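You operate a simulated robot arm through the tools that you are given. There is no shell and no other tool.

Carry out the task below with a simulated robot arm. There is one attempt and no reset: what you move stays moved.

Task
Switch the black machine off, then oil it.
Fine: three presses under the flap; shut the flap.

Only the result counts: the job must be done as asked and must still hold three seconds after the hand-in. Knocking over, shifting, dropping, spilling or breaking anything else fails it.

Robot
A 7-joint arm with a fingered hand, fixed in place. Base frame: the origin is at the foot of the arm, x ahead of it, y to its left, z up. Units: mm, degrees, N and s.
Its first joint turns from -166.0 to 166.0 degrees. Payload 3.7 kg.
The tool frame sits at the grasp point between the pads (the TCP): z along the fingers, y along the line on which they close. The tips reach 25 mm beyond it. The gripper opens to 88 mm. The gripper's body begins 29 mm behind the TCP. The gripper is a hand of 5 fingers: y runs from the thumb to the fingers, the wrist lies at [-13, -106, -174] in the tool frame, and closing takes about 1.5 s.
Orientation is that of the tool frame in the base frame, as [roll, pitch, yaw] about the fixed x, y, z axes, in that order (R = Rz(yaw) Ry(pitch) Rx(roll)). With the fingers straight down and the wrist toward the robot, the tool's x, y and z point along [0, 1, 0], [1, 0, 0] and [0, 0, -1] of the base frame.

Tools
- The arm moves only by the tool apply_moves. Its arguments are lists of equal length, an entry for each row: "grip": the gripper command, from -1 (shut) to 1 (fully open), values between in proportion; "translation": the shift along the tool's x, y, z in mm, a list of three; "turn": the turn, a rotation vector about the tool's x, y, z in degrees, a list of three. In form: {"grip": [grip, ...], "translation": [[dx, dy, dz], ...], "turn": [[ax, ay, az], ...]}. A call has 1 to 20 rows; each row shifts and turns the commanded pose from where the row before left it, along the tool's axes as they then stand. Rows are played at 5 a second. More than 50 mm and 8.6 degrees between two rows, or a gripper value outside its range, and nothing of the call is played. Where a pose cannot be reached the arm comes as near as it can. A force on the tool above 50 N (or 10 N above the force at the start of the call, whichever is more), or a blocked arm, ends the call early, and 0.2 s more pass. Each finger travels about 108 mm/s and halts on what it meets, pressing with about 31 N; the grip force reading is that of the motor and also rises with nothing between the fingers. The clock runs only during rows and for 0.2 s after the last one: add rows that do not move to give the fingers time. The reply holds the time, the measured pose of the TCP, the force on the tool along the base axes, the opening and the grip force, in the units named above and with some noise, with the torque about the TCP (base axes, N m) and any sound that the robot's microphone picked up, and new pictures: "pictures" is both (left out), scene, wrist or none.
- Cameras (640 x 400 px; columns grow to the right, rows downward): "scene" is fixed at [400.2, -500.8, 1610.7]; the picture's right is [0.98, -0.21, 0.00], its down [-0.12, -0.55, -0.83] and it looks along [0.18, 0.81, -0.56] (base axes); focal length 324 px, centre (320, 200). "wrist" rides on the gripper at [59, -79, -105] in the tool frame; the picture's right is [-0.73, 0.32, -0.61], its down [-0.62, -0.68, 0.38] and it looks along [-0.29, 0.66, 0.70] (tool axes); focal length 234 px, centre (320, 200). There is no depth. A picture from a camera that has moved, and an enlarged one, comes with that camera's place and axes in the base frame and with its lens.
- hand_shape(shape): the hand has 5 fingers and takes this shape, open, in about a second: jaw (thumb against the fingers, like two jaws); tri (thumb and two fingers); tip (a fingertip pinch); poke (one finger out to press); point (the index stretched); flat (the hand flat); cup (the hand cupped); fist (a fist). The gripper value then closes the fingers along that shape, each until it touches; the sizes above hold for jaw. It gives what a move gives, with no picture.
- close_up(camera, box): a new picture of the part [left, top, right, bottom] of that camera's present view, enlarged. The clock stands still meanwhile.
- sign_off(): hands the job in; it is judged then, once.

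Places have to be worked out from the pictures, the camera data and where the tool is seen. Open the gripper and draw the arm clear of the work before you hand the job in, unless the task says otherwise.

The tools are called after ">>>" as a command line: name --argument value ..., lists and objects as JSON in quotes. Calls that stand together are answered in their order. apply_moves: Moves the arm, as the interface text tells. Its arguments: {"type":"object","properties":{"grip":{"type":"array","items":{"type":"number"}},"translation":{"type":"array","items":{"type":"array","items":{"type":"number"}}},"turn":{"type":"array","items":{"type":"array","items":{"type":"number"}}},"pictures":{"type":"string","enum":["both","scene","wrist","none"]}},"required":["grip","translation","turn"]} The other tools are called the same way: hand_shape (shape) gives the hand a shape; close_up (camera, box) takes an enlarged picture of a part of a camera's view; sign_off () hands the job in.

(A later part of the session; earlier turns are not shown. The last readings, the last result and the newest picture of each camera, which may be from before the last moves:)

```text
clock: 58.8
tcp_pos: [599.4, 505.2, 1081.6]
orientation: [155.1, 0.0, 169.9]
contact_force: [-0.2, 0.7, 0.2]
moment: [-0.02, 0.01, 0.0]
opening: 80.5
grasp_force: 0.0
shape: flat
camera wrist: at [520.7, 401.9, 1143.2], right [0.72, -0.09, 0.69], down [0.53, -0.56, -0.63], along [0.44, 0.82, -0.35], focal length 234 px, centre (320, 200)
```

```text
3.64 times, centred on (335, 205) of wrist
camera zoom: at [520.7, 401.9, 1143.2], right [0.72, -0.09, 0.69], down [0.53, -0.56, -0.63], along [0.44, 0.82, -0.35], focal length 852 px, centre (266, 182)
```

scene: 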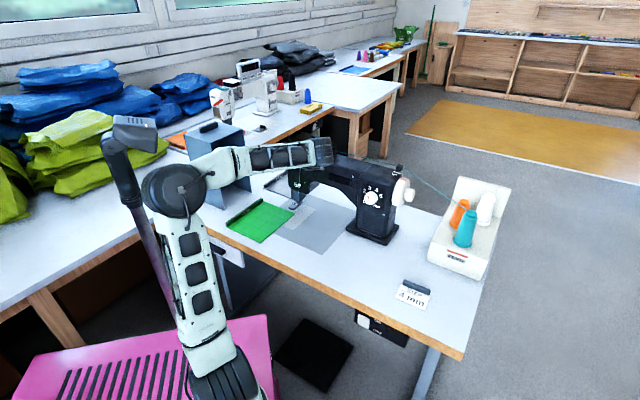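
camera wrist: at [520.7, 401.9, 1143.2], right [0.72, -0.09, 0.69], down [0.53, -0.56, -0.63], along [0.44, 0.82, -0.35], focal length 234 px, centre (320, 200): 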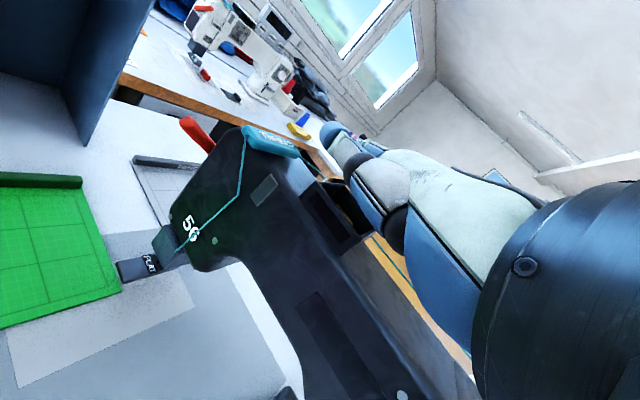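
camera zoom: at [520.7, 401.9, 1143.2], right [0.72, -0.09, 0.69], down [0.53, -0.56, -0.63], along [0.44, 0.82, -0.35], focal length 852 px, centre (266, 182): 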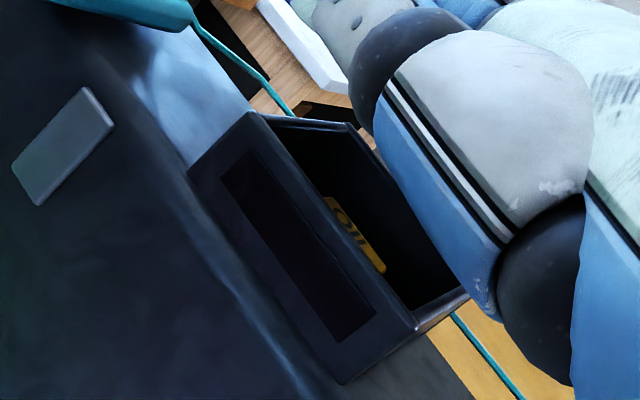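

Inside the box there is a yellow part marked OIL. I continue opening the lid from about 40° towards 80°.

>>> apply_moves --grip '[1, 1, 1, 1, 1, 1, 1, 1, 1]' --translation '[[-2.58, 5.62, -3.33], [-2.58, 5.62, -3.33], [-3.07, 5.87, -2.23], [-3.07, 5.87, -2.23], [-3.47, 5.97, -1.08], [-3.47, 5.97, -1.08], [-3.79, 5.91, 0.1], [-3.79, 5.91, 0.1], [0, 0, 0]]' --turn '[[0, 0, 0], [0, 0, 0], [0, 0, 0], [0, 0, 0], [0, 0, 0], [0, 0, 0], [0, 0, 0], [0, 0, 0], [0, 0, 0]]'

>>> close_up --camera "scene" --box '[290, 110, 370, 170]'

>>> close_up --camera "wrist" --box '[250, 120, 410, 260]'

```text
clock: 60.8
tcp_pos: [631.5, 537.4, 1113.7]
orientation: [155.1, 0.1, 169.8]
contact_force: [0.7, 0.2, 0.1]
moment: [0.0, 0.04, -0.01]
opening: 80.8
grasp_force: 0.1
shape: flat
camera wrist: at [552.9, 433.7, 1174.7], right [0.72, -0.09, 0.69], down [0.53, -0.56, -0.63], along [0.44, 0.82, -0.35], focal length 234 px, centre (320, 200)
```

scene: 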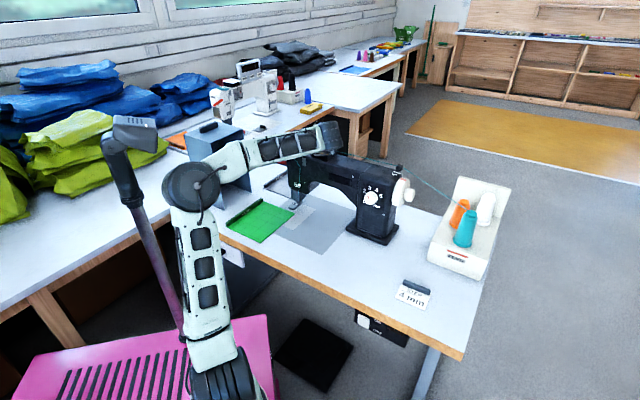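
wrist: 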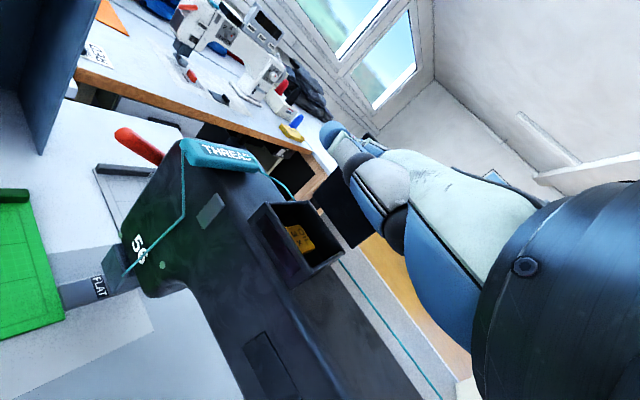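

```text
6.67 times, centred on (330, 140) of scene
camera zoom: at [400.2, -500.8, 1610.7], right [0.98, -0.21, 0.0], down [-0.12, -0.55, -0.83], along [0.18, 0.81, -0.56], focal length 2157 px, centre (253, 600)
```

zoom: 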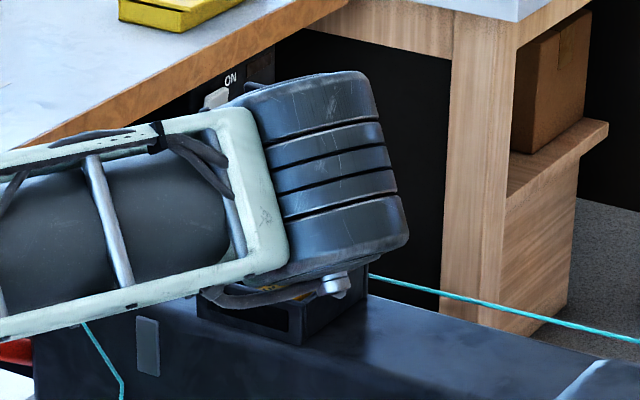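

```text
2.86 times, centred on (330, 190) of wrist
camera zoom: at [552.9, 433.7, 1174.7], right [0.72, -0.09, 0.69], down [0.53, -0.56, -0.63], along [0.44, 0.82, -0.35], focal length 669 px, centre (291, 229)
```

zoom: 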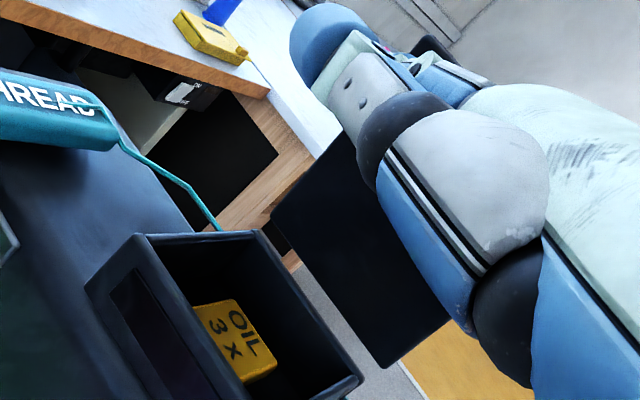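

The lid is nearly upright and the yellow button inside reads "OIL 3x". I push the lid on past vertical and watch the force.

>>> apply_moves --grip '[1, 1, 1, 1, 1]' --translation '[[-3.96, 5.63, 1.3], [-3.96, 5.63, 1.3], [-4.0, 5.2, 2.42], [-4.0, 5.2, 2.42], [0, 0, 0]]' --turn '[[0, 0, 0], [0, 0, 0], [0, 0, 0], [0, 0, 0], [0, 0, 0]]'

>>> close_up --camera "wrist" --box '[250, 120, 410, 260]'

```text
clock: 62.0
tcp_pos: [651.9, 555.5, 1115.8]
orientation: [155.1, 0.1, 169.8]
contact_force: [1.0, 0.3, 0.3]
moment: [0.0, -0.02, -0.02]
opening: 80.5
grasp_force: 0.0
shape: flat
camera wrist: at [572.3, 452.9, 1177.7], right [0.72, -0.09, 0.69], down [0.53, -0.56, -0.63], along [0.44, 0.82, -0.35], focal length 234 px, centre (320, 200)
```

scene: 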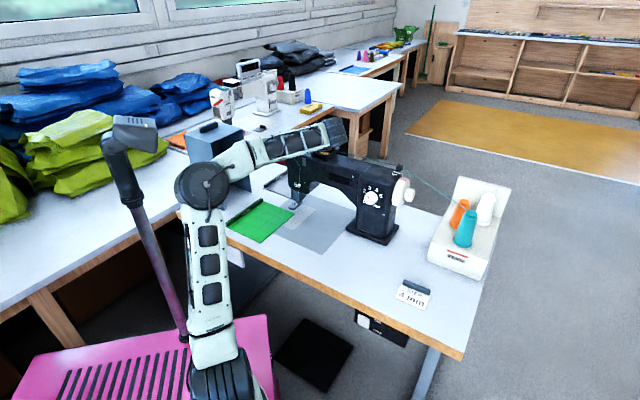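
wrist: 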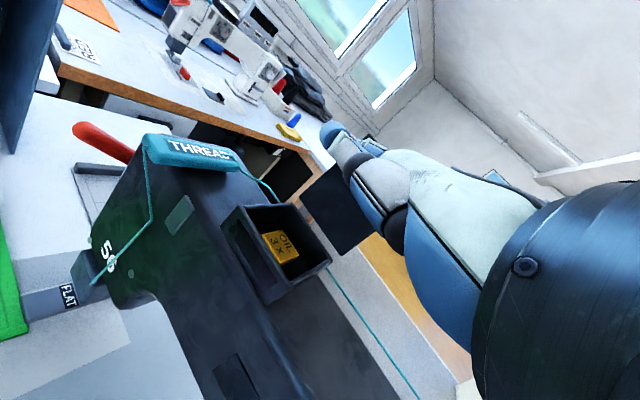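

```text
2.86 times, centred on (330, 190) of wrist
camera zoom: at [572.3, 452.9, 1177.7], right [0.72, -0.09, 0.69], down [0.53, -0.56, -0.63], along [0.44, 0.82, -0.35], focal length 669 px, centre (291, 229)
```

zoom: 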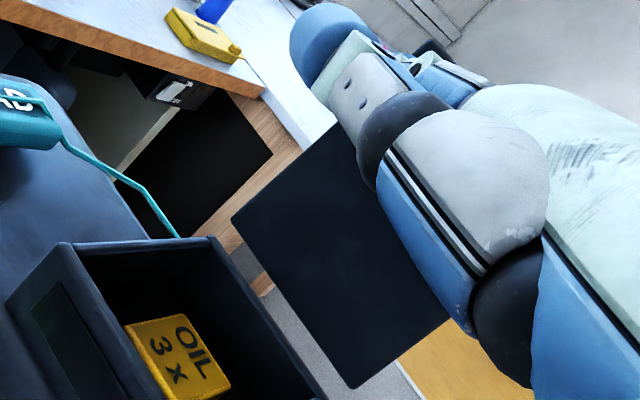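

The lid is about upright with no resistance. I push it a bit further until I feel its stop.

>>> apply_moves --grip '[1, 1, 1, 1]' --translation '[[-2.87, 3.71, 1.73], [-2.87, 3.71, 1.73], [-2.87, 3.71, 1.73], [0, 0, 0]]' --turn '[[0, 0, 0], [0, 0, 0], [0, 0, 0], [0, 0, 0]]' --pictures "none"

>>> close_up --camera "wrist" --box '[250, 120, 410, 260]'

>>> close_up --camera "scene" --box '[290, 110, 370, 170]'

```text
clock: 63.0
tcp_pos: [662.3, 566.4, 1116.6]
orientation: [155.2, 0.1, 169.8]
contact_force: [-1.0, -3.4, 0.7]
moment: [0.22, -0.09, -0.03]
opening: 80.7
grasp_force: 0.1
shape: flat
```

```text
2.86 times, centred on (330, 190) of wrist
camera zoom: at [582.1, 463.2, 1177.5], right [0.72, -0.09, 0.69], down [0.53, -0.56, -0.63], along [0.44, 0.82, -0.35], focal length 669 px, centre (291, 229)
```

zoom: 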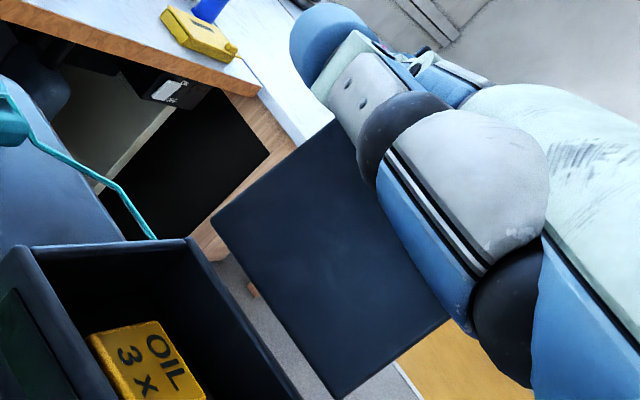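

```text
6.67 times, centred on (330, 140) of scene
camera zoom: at [400.2, -500.8, 1610.7], right [0.98, -0.21, 0.0], down [-0.12, -0.55, -0.83], along [0.18, 0.81, -0.56], focal length 2157 px, centre (253, 600)
```

zoom: 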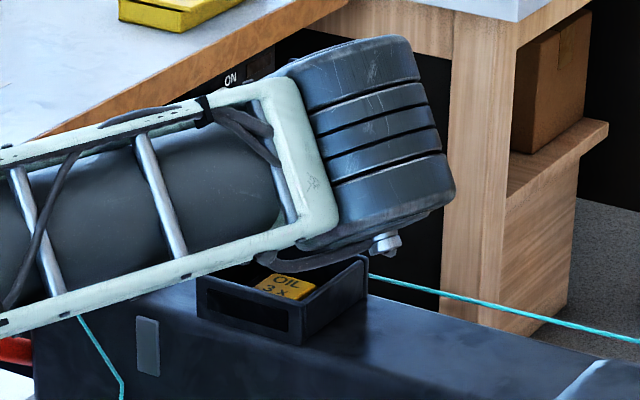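

I feel about 3 N against the push, so the lid is at its stop past vertical. I withdraw slowly backwards and check that it stays open.

>>> apply_moves --grip '[1, 1, 1, 1, 1, 1]' --translation '[[5.7, -7.4, -3.5], [11.5, -14.8, -6.9], [11.5, -14.8, -6.9], [11.5, -14.8, -6.9], [11.5, -14.8, -6.9], [0, 0, 0]]' --turn '[[0, 0, 0], [0, 0, 0], [0, 0, 0], [0, 0, 0], [0, 0, 0], [0, 0, 0]]'

>>> close_up --camera "scene" --box '[290, 100, 386, 172]'

>>> close_up --camera "wrist" --box '[230, 130, 390, 270]'

```text
clock: 64.4
tcp_pos: [599.0, 501.5, 1116.9]
orientation: [155.2, 0.2, 169.8]
contact_force: [0.0, -0.2, 1.0]
moment: [0.0, 0.02, -0.01]
opening: 80.5
grasp_force: 0.2
shape: flat
camera wrist: at [519.0, 398.1, 1176.9], right [0.72, -0.09, 0.69], down [0.53, -0.56, -0.63], along [0.44, 0.82, -0.35], focal length 234 px, centre (320, 200)
```

scene: 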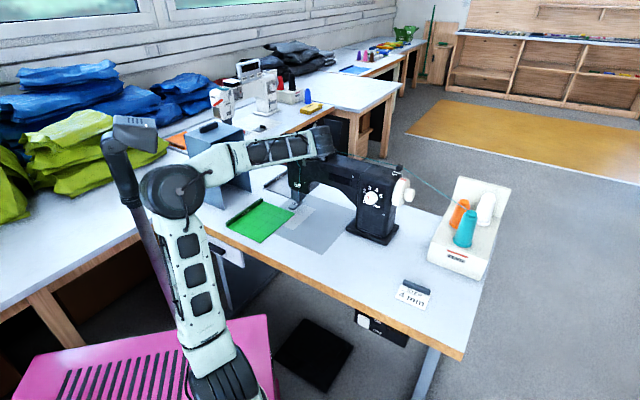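
wrist: 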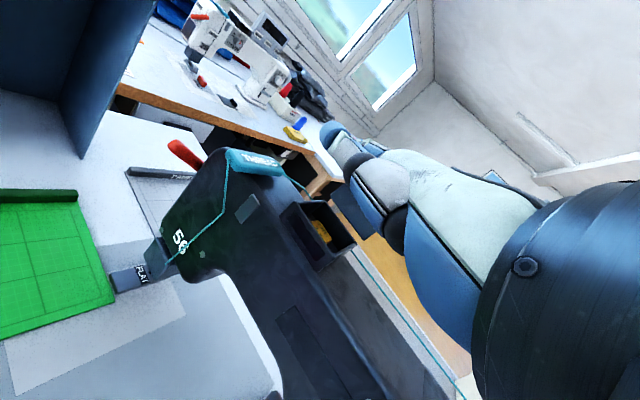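

```text
5.56 times, centred on (338, 136) of scene
camera zoom: at [400.2, -500.8, 1610.7], right [0.98, -0.21, 0.0], down [-0.12, -0.55, -0.83], along [0.18, 0.81, -0.56], focal length 1798 px, centre (220, 556)
```

zoom: 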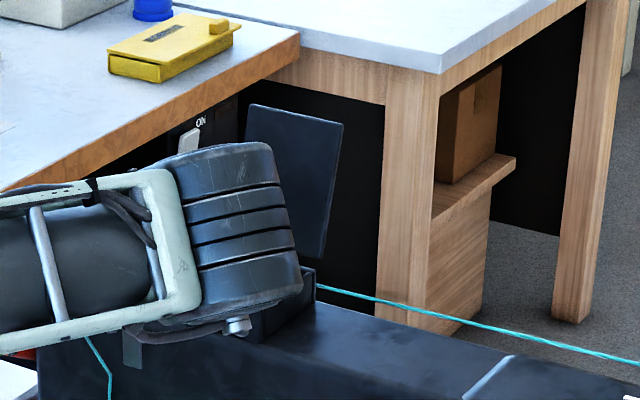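

```text
2.86 times, centred on (310, 200) of wrist
camera zoom: at [519.0, 398.1, 1176.9], right [0.72, -0.09, 0.69], down [0.53, -0.56, -0.63], along [0.44, 0.82, -0.35], focal length 669 px, centre (349, 200)
```

zoom: 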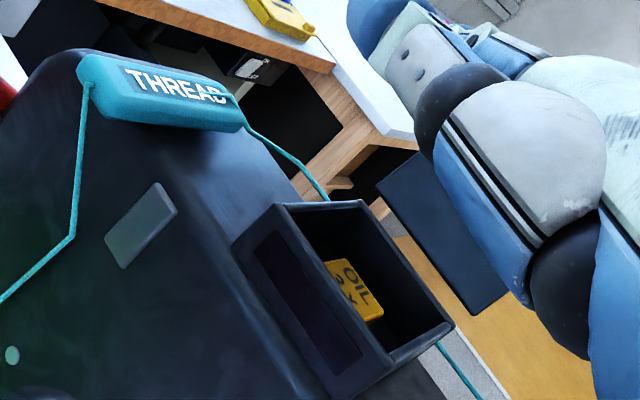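

The lid stays open by itself. The yellow button sits near (42, 880, z≈1065). I raise the hand, change to the "poke" shape, and tilt to tool-down to see how the pressing finger hangs.

>>> apply_moves --grip '[1, 1, 1]' --translation '[[0, 17, -36], [0, 17, -36], [0, 0, 0]]' --turn '[[0, 0, 0], [0, 0, 0], [0, 0, 0]]' --pictures "none"

>>> hand_shape --shape "poke"

>>> apply_moves --grip '[1, 1, 1, 1, 1]' --translation '[[0, 0, 0], [0, 0, 0], [0, 0, 0], [0, 0, 0], [0, 0, 0]]' --turn '[[6.25, 0, 0], [6.25, 0, 0], [6.25, 0, 0], [6.25, 0, 0], [0, 0, 0]]'

>>> close_up --camera "scene" --box '[280, 90, 376, 162]'

>>> close_up --camera "wrist" --box '[250, 140, 410, 300]'

```text
clock: 65.2
tcp_pos: [598.6, 501.8, 1195.2]
orientation: [155.2, 0.2, 169.8]
contact_force: [0.4, -1.2, 0.9]
moment: [0.01, 0.01, 0.0]
opening: 80.5
grasp_force: 0.2
shape: flat
```

```text
clock: 66.1
tcp_pos: [597.7, 501.9, 1195.2]
orientation: [155.2, 0.1, 169.8]
contact_force: [0.6, 0.4, -0.1]
moment: [0.01, -0.01, 0.04]
opening: 0.1
grasp_force: 0.0
shape: poke
```

```text
clock: 67.3
tcp_pos: [598.4, 503.1, 1196.3]
orientation: [-179.8, 0.2, 169.8]
contact_force: [-0.5, 1.0, -0.5]
moment: [-0.01, 0.01, 0.03]
opening: 0.0
grasp_force: 0.0
shape: poke
camera wrist: at [525.1, 436.9, 1300.4], right [0.77, 0.19, 0.61], down [0.49, -0.78, -0.38], along [0.4, 0.59, -0.7], focal length 234 px, centre (320, 200)
```

scene: 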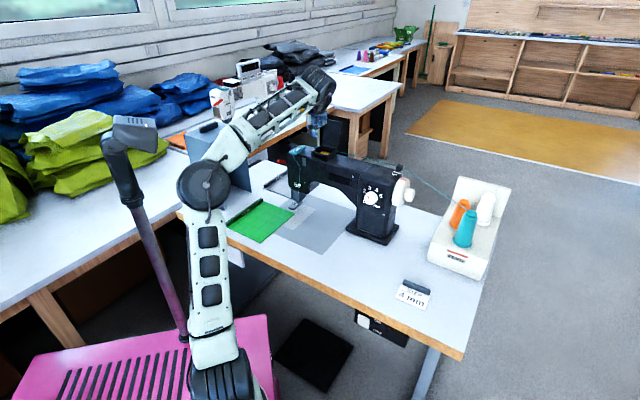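
wrist: 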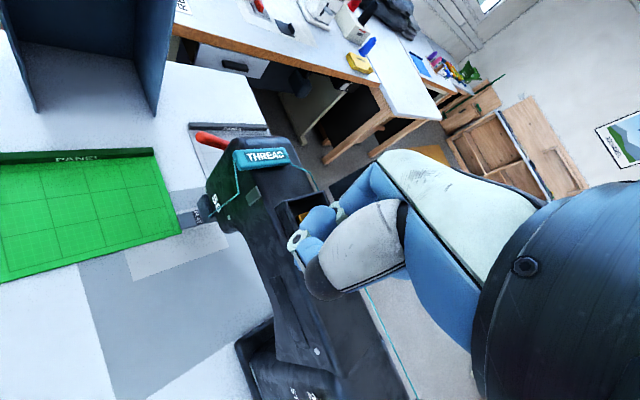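

```text
5.56 times, centred on (328, 126) of scene
camera zoom: at [400.2, -500.8, 1610.7], right [0.98, -0.21, 0.0], down [-0.12, -0.55, -0.83], along [0.18, 0.81, -0.56], focal length 1798 px, centre (276, 611)
```

zoom: 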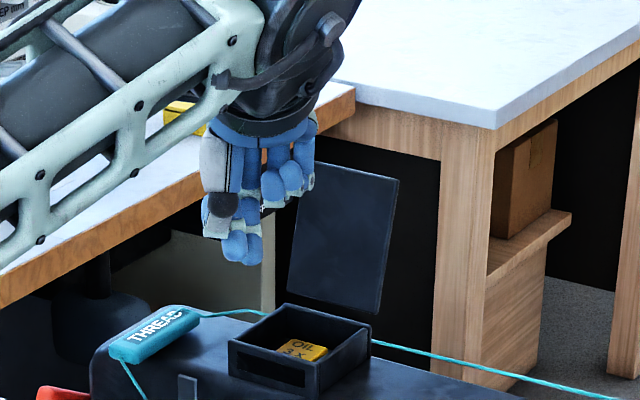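

```text
2.50 times, centred on (330, 220) of wrist
camera zoom: at [525.1, 436.9, 1300.4], right [0.77, 0.19, 0.61], down [0.49, -0.78, -0.38], along [0.4, 0.59, -0.7], focal length 585 px, centre (295, 150)
```

zoom: 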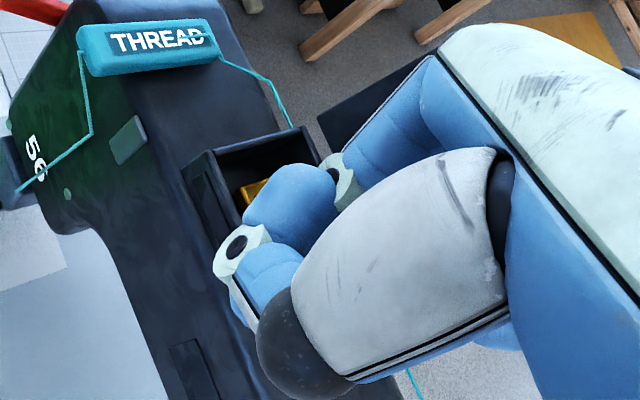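

Now the hand hangs straight down in the poke shape and the scene camera sees both the fingers and the open box. I zoom in closer on each.

>>> close_up --camera "scene" --box '[305, 105, 345, 140]'

>>> close_up --camera "scene" --box '[305, 112, 353, 164]'

```text
11.43 times, centred on (325, 122) of scene
camera zoom: at [400.2, -500.8, 1610.7], right [0.98, -0.21, 0.0], down [-0.12, -0.55, -0.83], along [0.18, 0.81, -0.56], focal length 3698 px, centre (263, 1086)
```

zoom: 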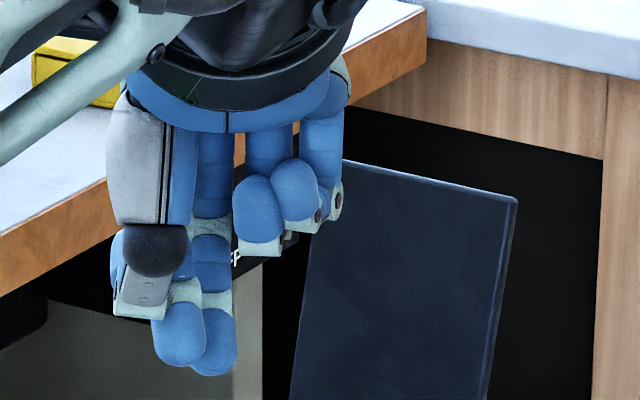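

```text
7.69 times, centred on (329, 138) of scene
camera zoom: at [400.2, -500.8, 1610.7], right [0.98, -0.21, 0.0], down [-0.12, -0.55, -0.83], along [0.18, 0.81, -0.56], focal length 2489 px, centre (251, 677)
```

zoom: 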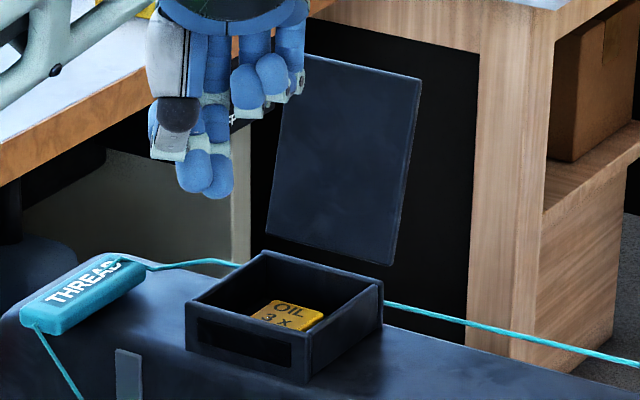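

In the poke shape two fingers hang about 40 mm below the curled ones, which leaves room inside the box. I turn to a smaller yaw with a slight tilt and go over the flat machine top right of the box, to calibrate the tip height by a light touch there.

>>> apply_moves --grip '[1, 1, 1, 1, 1, 1, 1, 1, 1]' --translation '[[0, 0, 0], [0, 0, 0], [0, 0, 0], [0, 0, 0], [0, 0, 0], [-19.5, 24.9, 20], [-19.5, 24.9, 20], [-19.5, 24.9, 20], [0, 0, 0]]' --turn '[[0, 0, 8.27], [0, 0, 8.27], [0, 0, 8.27], [-5, 0, 0], [-5, 0, 0], [0, 0, 0], [0, 0, 0], [0, 0, 0], [0, 0, 0]]'

>>> close_up --camera "scene" --box '[305, 112, 369, 164]'

>>> close_up --camera "wrist" --box '[190, 120, 390, 300]'

```text
clock: 69.3
tcp_pos: [694.3, 538.1, 1149.3]
orientation: [170.1, 0.1, 144.9]
contact_force: [0.4, -0.1, -0.5]
moment: [0.0, 0.02, 0.02]
opening: 0.2
grasp_force: 0.1
shape: poke
camera wrist: at [590.4, 492.8, 1238.7], right [0.72, -0.24, 0.66], down [0.17, -0.85, -0.49], along [0.68, 0.46, -0.57], focal length 234 px, centre (320, 200)
```

scene: 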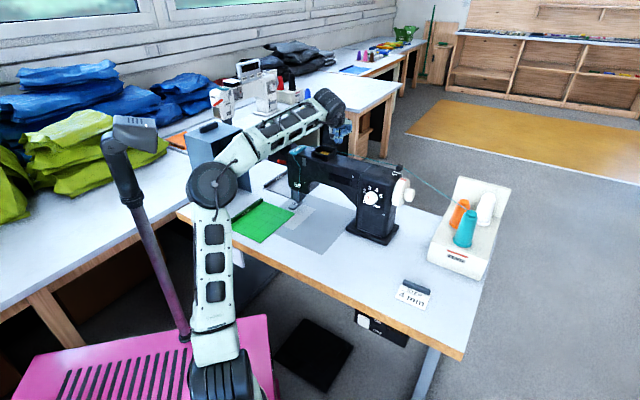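
wrist: 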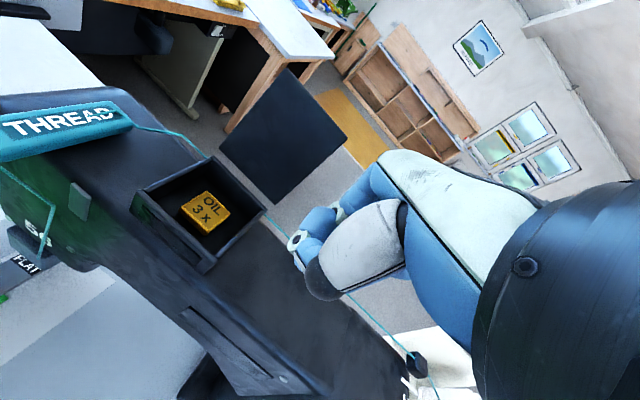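

```text
7.69 times, centred on (337, 138) of scene
camera zoom: at [400.2, -500.8, 1610.7], right [0.98, -0.21, 0.0], down [-0.12, -0.55, -0.83], along [0.18, 0.81, -0.56], focal length 2489 px, centre (189, 677)
```

zoom: 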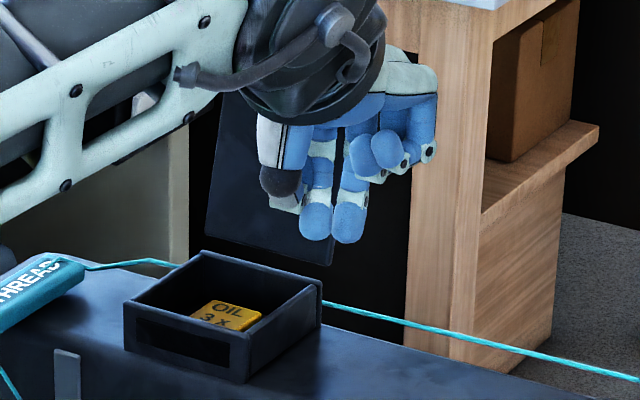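

```text
2.22 times, centred on (290, 210) of wrist
camera zoom: at [590.4, 492.8, 1238.7], right [0.72, -0.24, 0.66], down [0.17, -0.85, -0.49], along [0.68, 0.46, -0.57], focal length 520 px, centre (387, 178)
```

zoom: 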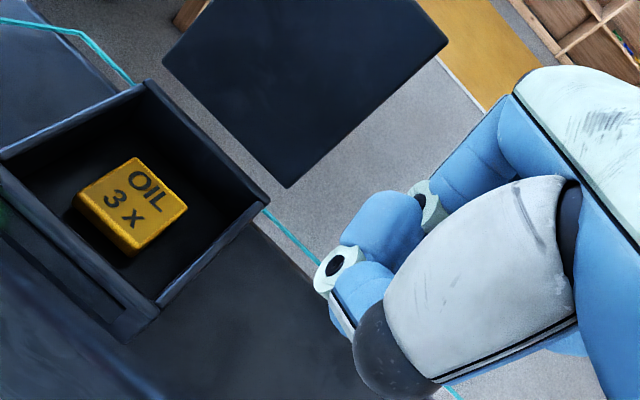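

I now see that the pressing finger's tip lies almost on the tool axis, about 28 mm past the TCP, and the yellow button centre is near (41, 886, ~1061). I lower toward the machine's flat top here to confirm the height by touch; contact is expected near TCP z 1083.

>>> apply_moves --grip '[1, 1, 1, 1]' --translation '[[0, -4.9, 28], [0, -4.6, 26], [0, -0.7, 3.9], [0, 0, 0]]' --turn '[[0, 0, 0], [0, 0, 0], [0, 0, 0], [0, 0, 0]]' --pictures "none"

>>> apply_moves --grip '[1, 1, 1]' --translation '[[0, -0.34, 1.97], [0, -0.34, 1.97], [0, 0, 0]]' --turn '[[0, 0, 0], [0, 0, 0], [0, 0, 0]]' --pictures "none"

>>> close_up --camera "scene" --box '[305, 112, 369, 164]'

```text
clock: 70.3
tcp_pos: [694.9, 536.4, 1091.3]
orientation: [170.0, 0.1, 145.0]
contact_force: [0.4, -0.4, 0.5]
moment: [0.0, -0.01, 0.03]
opening: 0.0
grasp_force: 0.0
shape: poke
```

```text
clock: 71.1
tcp_pos: [695.1, 538.1, 1086.7]
orientation: [170.0, 0.1, 145.0]
contact_force: [0.3, 0.1, 0.4]
moment: [-0.03, -0.01, -0.01]
opening: 0.0
grasp_force: 0.1
shape: poke
```

```text
7.69 times, centred on (337, 138) of scene
camera zoom: at [400.2, -500.8, 1610.7], right [0.98, -0.21, 0.0], down [-0.12, -0.55, -0.83], along [0.18, 0.81, -0.56], focal length 2489 px, centre (189, 677)
```

zoom: 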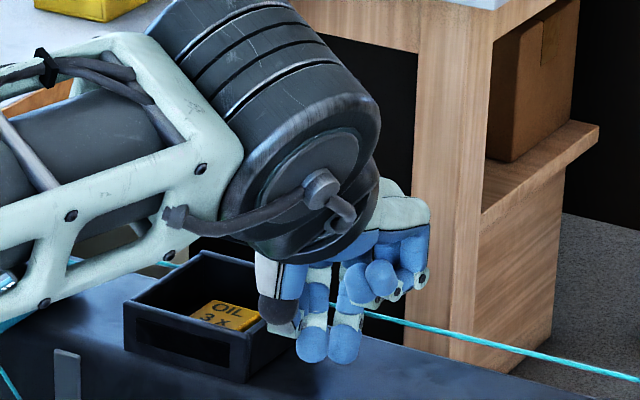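

The tips are just above the machine's top. I continue down in small steps until I feel it.

>>> apply_moves --grip '[1, 1, 1]' --translation '[[0, -0.34, 1.97], [0, -0.17, 0.98], [0, 0, 0]]' --turn '[[0, 0, 0], [0, 0, 0], [0, 0, 0]]' --pictures "none"

>>> apply_moves --grip '[1, 1, 1]' --translation '[[0, -0.34, 1.97], [0, 0, 0], [0, 0, 0]]' --turn '[[0, 0, 0], [0, 0, 0], [0, 0, 0]]' --pictures "none"

```text
clock: 71.9
tcp_pos: [695.3, 537.8, 1084.1]
orientation: [170.0, 0.2, 145.0]
contact_force: [-0.5, -0.5, -0.9]
moment: [0.02, 0.0, 0.0]
opening: 0.0
grasp_force: 0.0
shape: poke
```

```text
clock: 72.7
tcp_pos: [694.7, 538.4, 1082.0]
orientation: [169.9, 0.2, 145.0]
contact_force: [0.2, 0.0, 0.9]
moment: [-0.02, -0.01, -0.01]
opening: 0.0
grasp_force: 0.0
shape: poke
```

Still no clear contact at TCP z 1082. Two more small steps.

>>> apply_moves --grip '[1, 1, 1]' --translation '[[0, -0.34, 1.97], [0, 0, 0], [0, 0, 0]]' --turn '[[0, 0, 0], [0, 0, 0], [0, 0, 0]]' --pictures "none"

>>> apply_moves --grip '[1, 1, 1]' --translation '[[0, -0.34, 1.97], [0, 0, 0], [0, 0, 0]]' --turn '[[0, 0, 0], [0, 0, 0], [0, 0, 0]]' --pictures "none"

```text
clock: 73.5
tcp_pos: [694.2, 539.8, 1079.3]
orientation: [169.9, 0.2, 144.9]
contact_force: [0.5, -1.5, 1.1]
moment: [-0.03, -0.01, 0.0]
opening: 0.1
grasp_force: 0.0
shape: poke
```

```text
clock: 74.3
tcp_pos: [694.2, 538.3, 1077.0]
orientation: [170.1, 0.2, 144.9]
contact_force: [-0.2, -0.2, 0.6]
moment: [0.03, 0.03, -0.02]
opening: 0.2
grasp_force: 0.2
shape: poke
```

No contact at z 1077 either, so I look at the tips against the machine top before going further.

>>> close_up --camera "scene" --box '[320, 130, 360, 165]'

>>> close_up --camera "wrist" --box '[190, 120, 390, 300]'

```text
11.43 times, centred on (340, 148) of scene
camera zoom: at [400.2, -500.8, 1610.7], right [0.98, -0.21, 0.0], down [-0.12, -0.55, -0.83], along [0.18, 0.81, -0.56], focal length 3698 px, centre (91, 800)
```

zoom: 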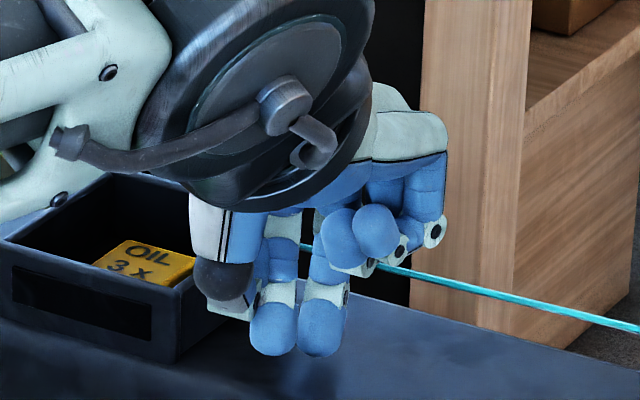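

```text
2.22 times, centred on (290, 210) of wrist
camera zoom: at [590.9, 494.4, 1167.1], right [0.72, -0.24, 0.66], down [0.17, -0.85, -0.49], along [0.68, 0.46, -0.57], focal length 520 px, centre (387, 178)
```

zoom: 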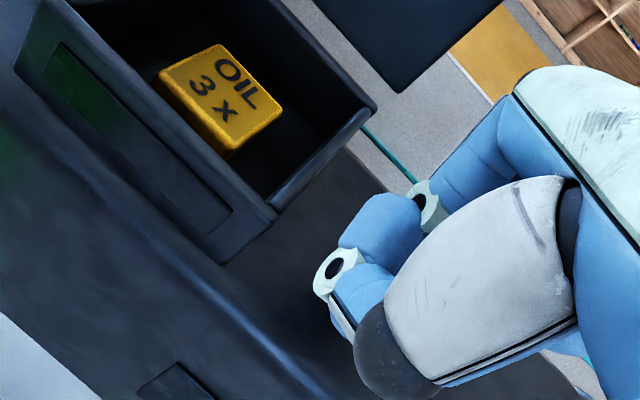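

Re-working the box's corner edge shows its front wall at v≈851 and the machine's top at z≈1048, so contact should come in the next few millimetres. I continue.

>>> apply_moves --grip '[1, 1, 1]' --translation '[[0, -0.34, 1.97], [0, 0, 0], [0, 0, 0]]' --turn '[[0, 0, 0], [0, 0, 0], [0, 0, 0]]' --pictures "none"

>>> apply_moves --grip '[1, 1, 1]' --translation '[[0, -0.34, 1.97], [0, 0, 0], [0, 0, 0]]' --turn '[[0, 0, 0], [0, 0, 0], [0, 0, 0]]' --pictures "none"

```text
clock: 75.1
tcp_pos: [695.2, 539.5, 1076.8]
orientation: [170.0, 0.2, 144.9]
contact_force: [0.2, 0.4, -0.1]
moment: [0.0, -0.03, -0.01]
opening: 0.0
grasp_force: 0.0
shape: poke
```

```text
clock: 75.9
tcp_pos: [695.1, 539.2, 1075.5]
orientation: [169.8, 0.2, 144.9]
contact_force: [1.3, 2.5, 15.6]
moment: [0.04, -0.18, 0.01]
opening: 0.0
grasp_force: 0.0
shape: poke
```

Touched the machine top at TCP z≈1076, which confirms a 27.5 mm reach and a contact offset of about (+7, +5.5). The button centre from two views agrees at (40.5, 886.5, z≈1061). I lift, move over the button and stop about 10 mm above it.

>>> apply_moves --grip '[1, 1, 1, 1, 1, 1]' --translation '[[0, 6.45, -36.9], [0, 6.45, -36.9], [36.7, 10.8, 1.9], [36.7, 10.8, 1.9], [0, -3.4, 19.7], [0, 0, 0]]' --turn '[[0, 0, 0], [0, 0, 0], [0, 0, 0], [0, 0, 0], [0, 0, 0], [0, 0, 0]]'

>>> close_up --camera "scene" --box '[300, 105, 364, 165]'

>>> close_up --camera "wrist" --box '[220, 140, 380, 300]'

```text
clock: 77.3
tcp_pos: [647.2, 599.9, 1127.1]
orientation: [170.1, 0.2, 145.1]
contact_force: [0.2, -0.6, 0.4]
moment: [-0.02, 0.04, 0.0]
opening: 0.1
grasp_force: 0.1
shape: poke
camera wrist: at [543.2, 555.6, 1216.3], right [0.72, -0.24, 0.66], down [0.17, -0.85, -0.49], along [0.68, 0.46, -0.57], focal length 234 px, centre (320, 200)
```

scene: 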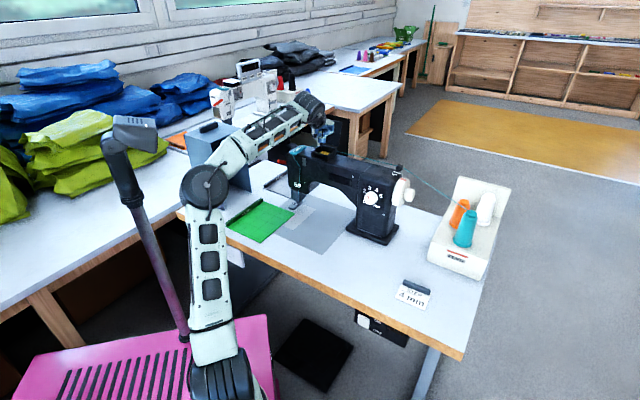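
wrist: 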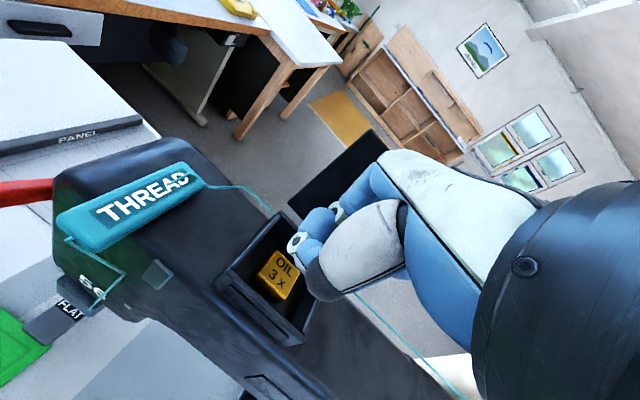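

```text
6.67 times, centred on (332, 135) of scene
camera zoom: at [400.2, -500.8, 1610.7], right [0.98, -0.21, 0.0], down [-0.12, -0.55, -0.83], along [0.18, 0.81, -0.56], focal length 2157 px, centre (240, 633)
```

zoom: 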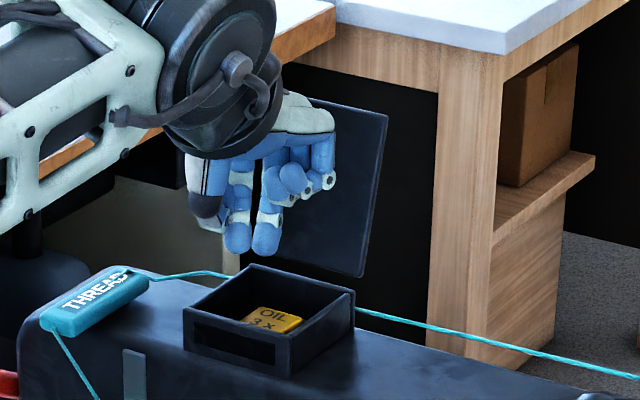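

```text
2.50 times, centred on (300, 220) of wrist
camera zoom: at [543.2, 555.6, 1216.3], right [0.72, -0.24, 0.66], down [0.17, -0.85, -0.49], along [0.68, 0.46, -0.57], focal length 585 px, centre (370, 150)
```

zoom: 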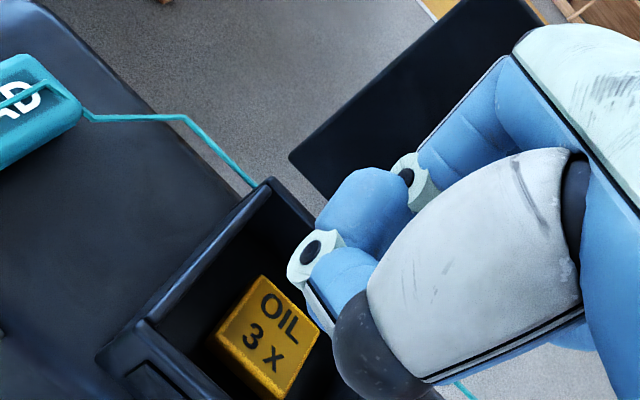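

The tip hangs about 39 mm over the button, a few millimetres left and behind its centre in the picture. I shift 3 mm right and 2 mm forward, and lower to about 10 mm above the button.

>>> apply_moves --grip '[1, 1, 1, 1]' --translation '[[-2.6, -2.4, -0.4], [0, -2.5, 14.3], [0, -2.5, 14.3], [0, 0, 0]]' --turn '[[0, 0, 0], [0, 0, 0], [0, 0, 0], [0, 0, 0]]' --pictures "none"

>>> close_up --camera "scene" --box '[305, 115, 361, 165]'

>>> close_up --camera "wrist" --box '[220, 140, 380, 300]'

```text
clock: 78.3
tcp_pos: [648.4, 594.7, 1100.0]
orientation: [170.0, 0.2, 145.0]
contact_force: [0.0, 0.1, 0.1]
moment: [-0.03, 0.01, 0.01]
opening: 0.0
grasp_force: 0.0
shape: poke
```

```text
8.00 times, centred on (333, 140) of scene
camera zoom: at [400.2, -500.8, 1610.7], right [0.98, -0.21, 0.0], down [-0.12, -0.55, -0.83], along [0.18, 0.81, -0.56], focal length 2589 px, centre (216, 680)
```

zoom: 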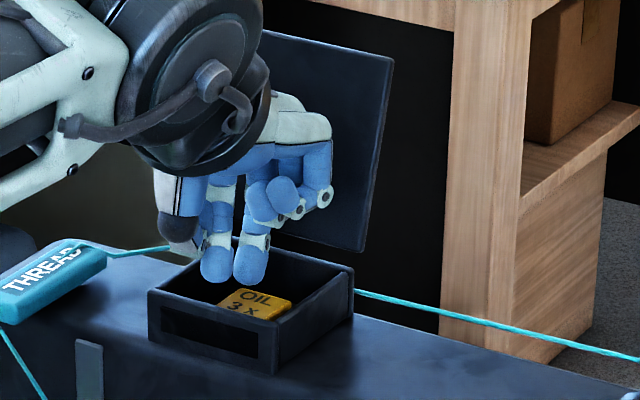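

```text
2.50 times, centred on (300, 220) of wrist
camera zoom: at [543.9, 551.7, 1188.4], right [0.72, -0.24, 0.66], down [0.17, -0.85, -0.49], along [0.68, 0.46, -0.57], focal length 585 px, centre (370, 150)
```

zoom: 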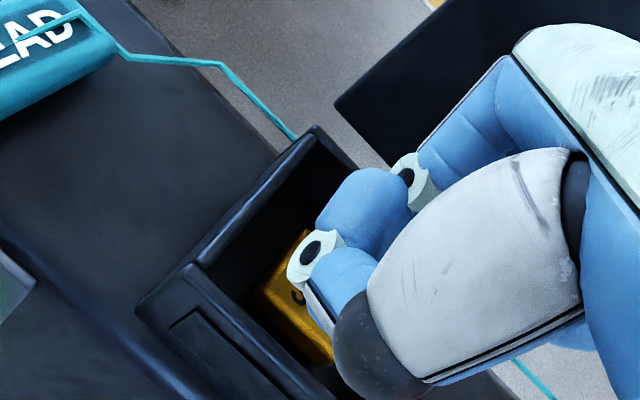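

The pressing tip is right above the button's middle. I lower to just above contact and then press in 2 mm steps, watching force and sound.

>>> apply_moves --grip '[1, 1, 1, 1]' --translation '[[0, -1.2, 6.9], [0, -0.34, 1.97], [0, -0.34, 1.97], [0, 0, 0]]' --turn '[[0, 0, 0], [0, 0, 0], [0, 0, 0], [0, 0, 0]]' --pictures "none"

```text
clock: 79.3
tcp_pos: [649.1, 596.8, 1088.5]
orientation: [170.0, 0.1, 145.1]
contact_force: [0.4, 0.4, 1.1]
moment: [-0.01, -0.01, -0.01]
opening: 0.0
grasp_force: 0.1
shape: poke
```

Probably just at the button's surface. I press on in 2 mm steps.

>>> apply_moves --grip '[1, 1, 1]' --translation '[[0, -0.34, 1.97], [0, 0, 0], [0, 0, 0]]' --turn '[[0, 0, 0], [0, 0, 0], [0, 0, 0]]' --pictures "none"

>>> apply_moves --grip '[1, 1, 1]' --translation '[[0, -0.34, 1.97], [0, 0, 0], [0, 0, 0]]' --turn '[[0, 0, 0], [0, 0, 0], [0, 0, 0]]' --pictures "none"

```text
clock: 80.1
tcp_pos: [648.2, 595.6, 1086.8]
orientation: [170.0, 0.2, 145.0]
contact_force: [0.2, -0.2, -0.8]
moment: [-0.01, -0.03, 0.01]
opening: 0.0
grasp_force: 0.1
shape: poke
```

```text
clock: 80.9
tcp_pos: [648.9, 595.6, 1085.3]
orientation: [169.9, 0.2, 145.1]
contact_force: [0.3, 1.3, 1.3]
moment: [0.03, -0.02, -0.01]
opening: 0.2
grasp_force: 0.1
shape: poke
```

Force is still near noise. I continue in small steps.

>>> apply_moves --grip '[1, 1, 1]' --translation '[[0, -0.34, 1.97], [0, 0, 0], [0, 0, 0]]' --turn '[[0, 0, 0], [0, 0, 0], [0, 0, 0]]' --pictures "none"

>>> apply_moves --grip '[1, 1, 1]' --translation '[[0, -0.34, 1.97], [0, 0, 0], [0, 0, 0]]' --turn '[[0, 0, 0], [0, 0, 0], [0, 0, 0]]' --pictures "none"

>>> close_up --camera "scene" --box '[315, 130, 355, 160]'

```text
clock: 81.7
tcp_pos: [648.2, 595.6, 1083.2]
orientation: [170.0, 0.2, 145.0]
contact_force: [-0.4, 0.7, 2.3]
moment: [0.04, -0.04, 0.03]
opening: 0.1
grasp_force: 0.1
shape: poke
```

```text
clock: 82.5
tcp_pos: [647.1, 596.0, 1081.4]
orientation: [170.0, 0.2, 144.9]
contact_force: [0.8, -0.7, 3.8]
moment: [0.01, -0.06, 0.01]
opening: 0.0
grasp_force: 0.0
shape: poke
heard: click
```

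```text
13.33 times, centred on (335, 145) of scene
camera zoom: at [400.2, -500.8, 1610.7], right [0.98, -0.21, 0.0], down [-0.12, -0.55, -0.83], along [0.18, 0.81, -0.56], focal length 4315 px, centre (120, 933)
```

zoom: 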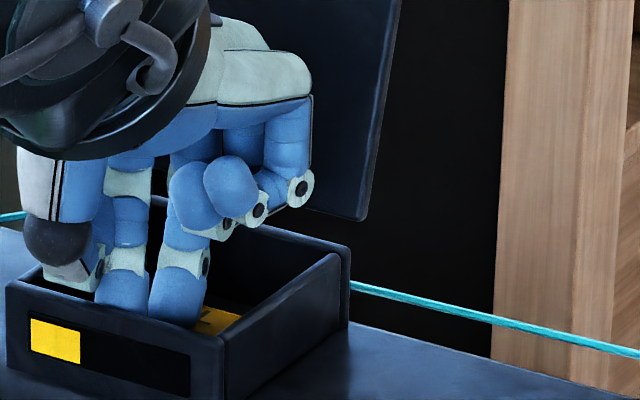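

I heard a click, and the window on the box's front shows one yellow field: press one is counted. I release fully by rising about 12 mm and check the window.

>>> apply_moves --grip '[1, 1, 1]' --translation '[[0, 1.03, -5.9], [0, 1.03, -5.9], [0, 0, 0]]' --turn '[[0, 0, 0], [0, 0, 0], [0, 0, 0]]' --pictures "none"

>>> close_up --camera "scene" --box '[315, 130, 355, 160]'

```text
clock: 83.3
tcp_pos: [648.2, 596.8, 1093.3]
orientation: [169.9, 0.2, 144.9]
contact_force: [0.3, 0.2, 0.2]
moment: [0.02, -0.02, 0.0]
opening: 0.0
grasp_force: 0.0
shape: poke
```

```text
13.33 times, centred on (335, 145) of scene
camera zoom: at [400.2, -500.8, 1610.7], right [0.98, -0.21, 0.0], down [-0.12, -0.55, -0.83], along [0.18, 0.81, -0.56], focal length 4315 px, centre (120, 933)
```

zoom: 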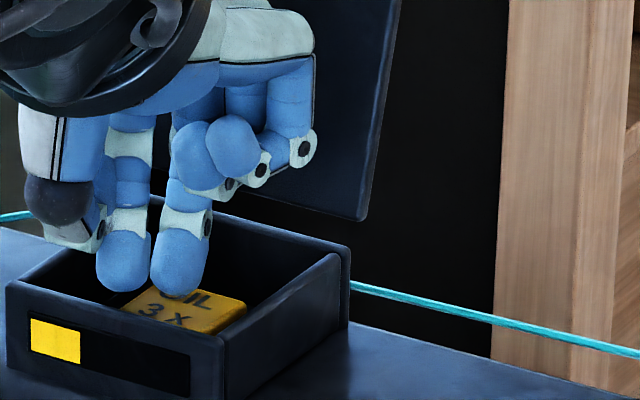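

The button has come back up and the window keeps one yellow field. Now the second press: down 12 mm.

>>> apply_moves --grip '[1, 1, 1, 1]' --translation '[[0, -0.86, 4.9], [0, -0.69, 3.9], [0, -0.52, 3.0], [0, 0, 0]]' --turn '[[0, 0, 0], [0, 0, 0], [0, 0, 0], [0, 0, 0]]' --pictures "none"

>>> close_up --camera "scene" --box '[315, 130, 355, 160]'

```text
clock: 84.3
tcp_pos: [648.7, 596.6, 1079.7]
orientation: [170.1, 0.2, 145.0]
contact_force: [1.6, 0.9, 3.0]
moment: [0.02, -0.06, 0.02]
opening: 0.0
grasp_force: 0.0
shape: poke
heard: click
```

```text
13.33 times, centred on (335, 145) of scene
camera zoom: at [400.2, -500.8, 1610.7], right [0.98, -0.21, 0.0], down [-0.12, -0.55, -0.83], along [0.18, 0.81, -0.56], focal length 4315 px, centre (120, 933)
```

zoom: 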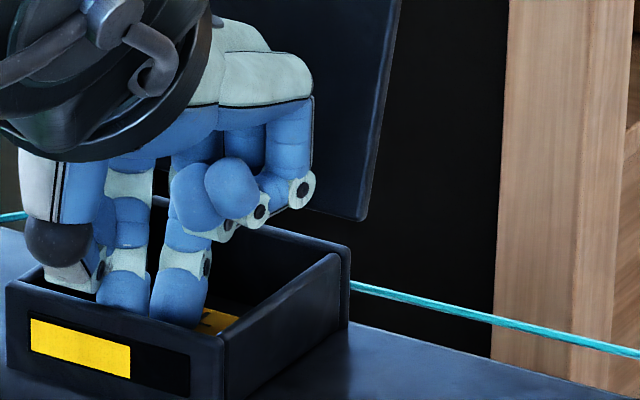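

A second click, and the window is now two thirds yellow. I release fully and then press the third time.

>>> apply_moves --grip '[1, 1, 1]' --translation '[[0, 1.03, -5.9], [0, 1.03, -5.9], [0, 0, 0]]' --turn '[[0, 0, 0], [0, 0, 0], [0, 0, 0]]' --pictures "none"

>>> apply_moves --grip '[1, 1, 1, 1]' --translation '[[0, -0.86, 4.9], [0, -0.69, 3.9], [0, -0.52, 3.0], [0, 0, 0]]' --turn '[[0, 0, 0], [0, 0, 0], [0, 0, 0], [0, 0, 0]]' --pictures "none"

>>> close_up --camera "scene" --box '[315, 130, 355, 160]'

```text
clock: 85.1
tcp_pos: [647.4, 595.5, 1093.2]
orientation: [170.0, 0.2, 144.9]
contact_force: [-0.4, 0.3, 0.0]
moment: [-0.04, -0.02, 0.0]
opening: 0.1
grasp_force: 0.0
shape: poke
```

```text
clock: 86.1
tcp_pos: [649.2, 596.5, 1082.0]
orientation: [170.0, 0.2, 144.9]
contact_force: [0.3, 1.2, 3.8]
moment: [0.03, -0.05, 0.01]
opening: 0.0
grasp_force: 0.1
shape: poke
heard: click
```

```text
13.33 times, centred on (335, 145) of scene
camera zoom: at [400.2, -500.8, 1610.7], right [0.98, -0.21, 0.0], down [-0.12, -0.55, -0.83], along [0.18, 0.81, -0.56], focal length 4315 px, centre (120, 933)
```

zoom: 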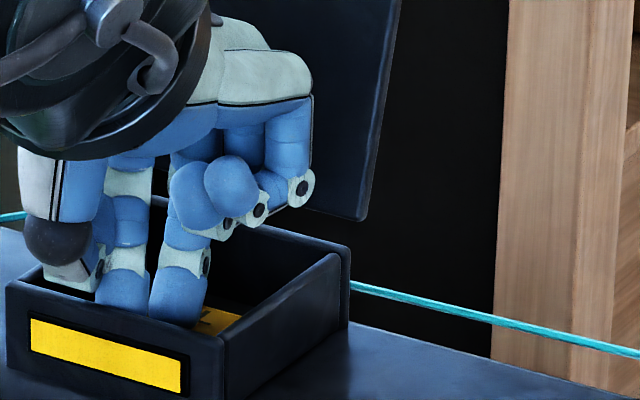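

Third click, and the window is fully yellow: three presses done. I now rise straight out of the box, then draw back and change to the "point" shape so the index can hook behind the lid's top edge.

>>> apply_moves --grip '[1, 1, 1, 1, 1, 1]' --translation '[[0, 2.6, -14.8], [0, 5.2, -29.5], [0, 5.2, -29.5], [7, -34.2, -22.2], [3.5, -19.2, -18], [0, 0, 0]]' --turn '[[0, 0, 0], [0, 0, 0], [0, 0, 0], [0, 0, 0], [0, 0, 0], [0, 0, 0]]'

>>> close_up --camera "scene" --box '[300, 105, 364, 165]'

>>> close_up --camera "wrist" --box '[200, 120, 400, 300]'

```text
clock: 87.5
tcp_pos: [605.6, 552.9, 1185.3]
orientation: [170.0, 0.2, 145.0]
contact_force: [0.6, -0.1, 0.0]
moment: [0.01, -0.01, 0.01]
opening: 0.0
grasp_force: 0.1
shape: poke
camera wrist: at [502.2, 509.3, 1274.0], right [0.72, -0.24, 0.66], down [0.16, -0.85, -0.49], along [0.68, 0.46, -0.57], focal length 234 px, centre (320, 200)
```

scene: 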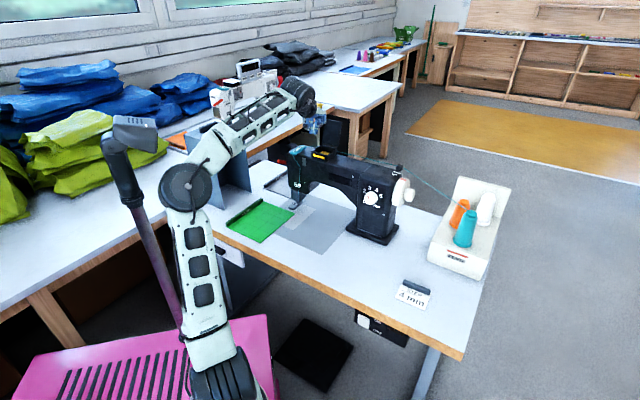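
wrist: 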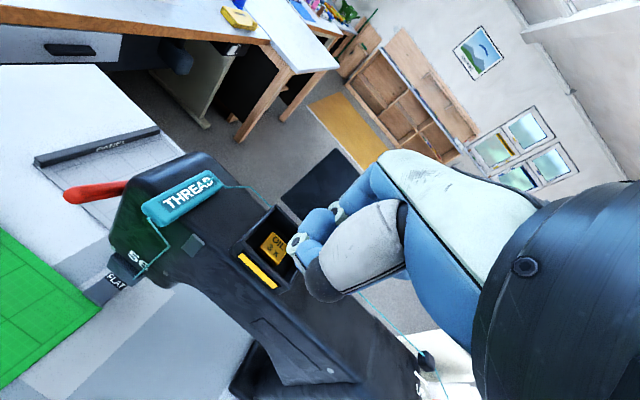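

```text
6.67 times, centred on (332, 135) of scene
camera zoom: at [400.2, -500.8, 1610.7], right [0.98, -0.21, 0.0], down [-0.12, -0.55, -0.83], along [0.18, 0.81, -0.56], focal length 2157 px, centre (240, 633)
```

zoom: 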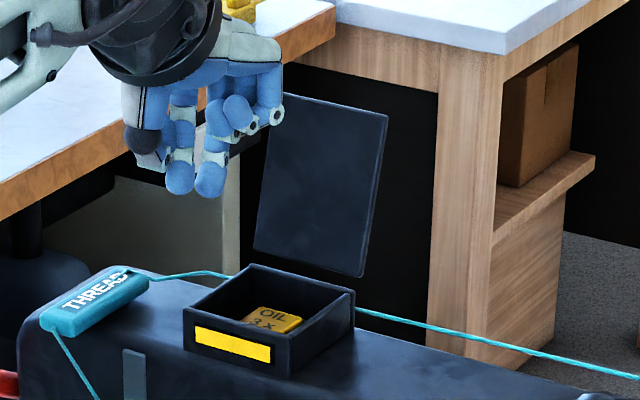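

```text
2.22 times, centred on (300, 210) of wrist
camera zoom: at [502.2, 509.3, 1274.0], right [0.72, -0.24, 0.66], down [0.16, -0.85, -0.49], along [0.68, 0.46, -0.57], focal length 520 px, centre (364, 178)
```

zoom: 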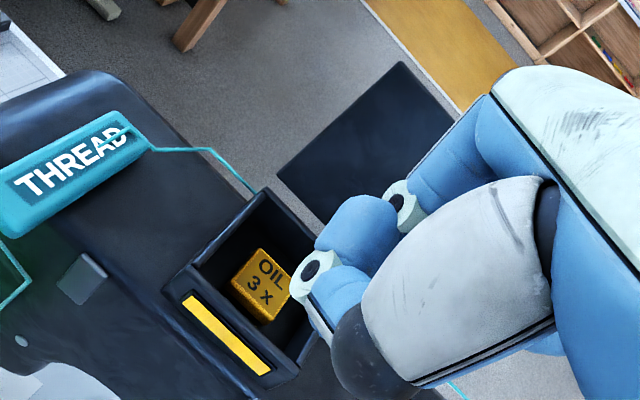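

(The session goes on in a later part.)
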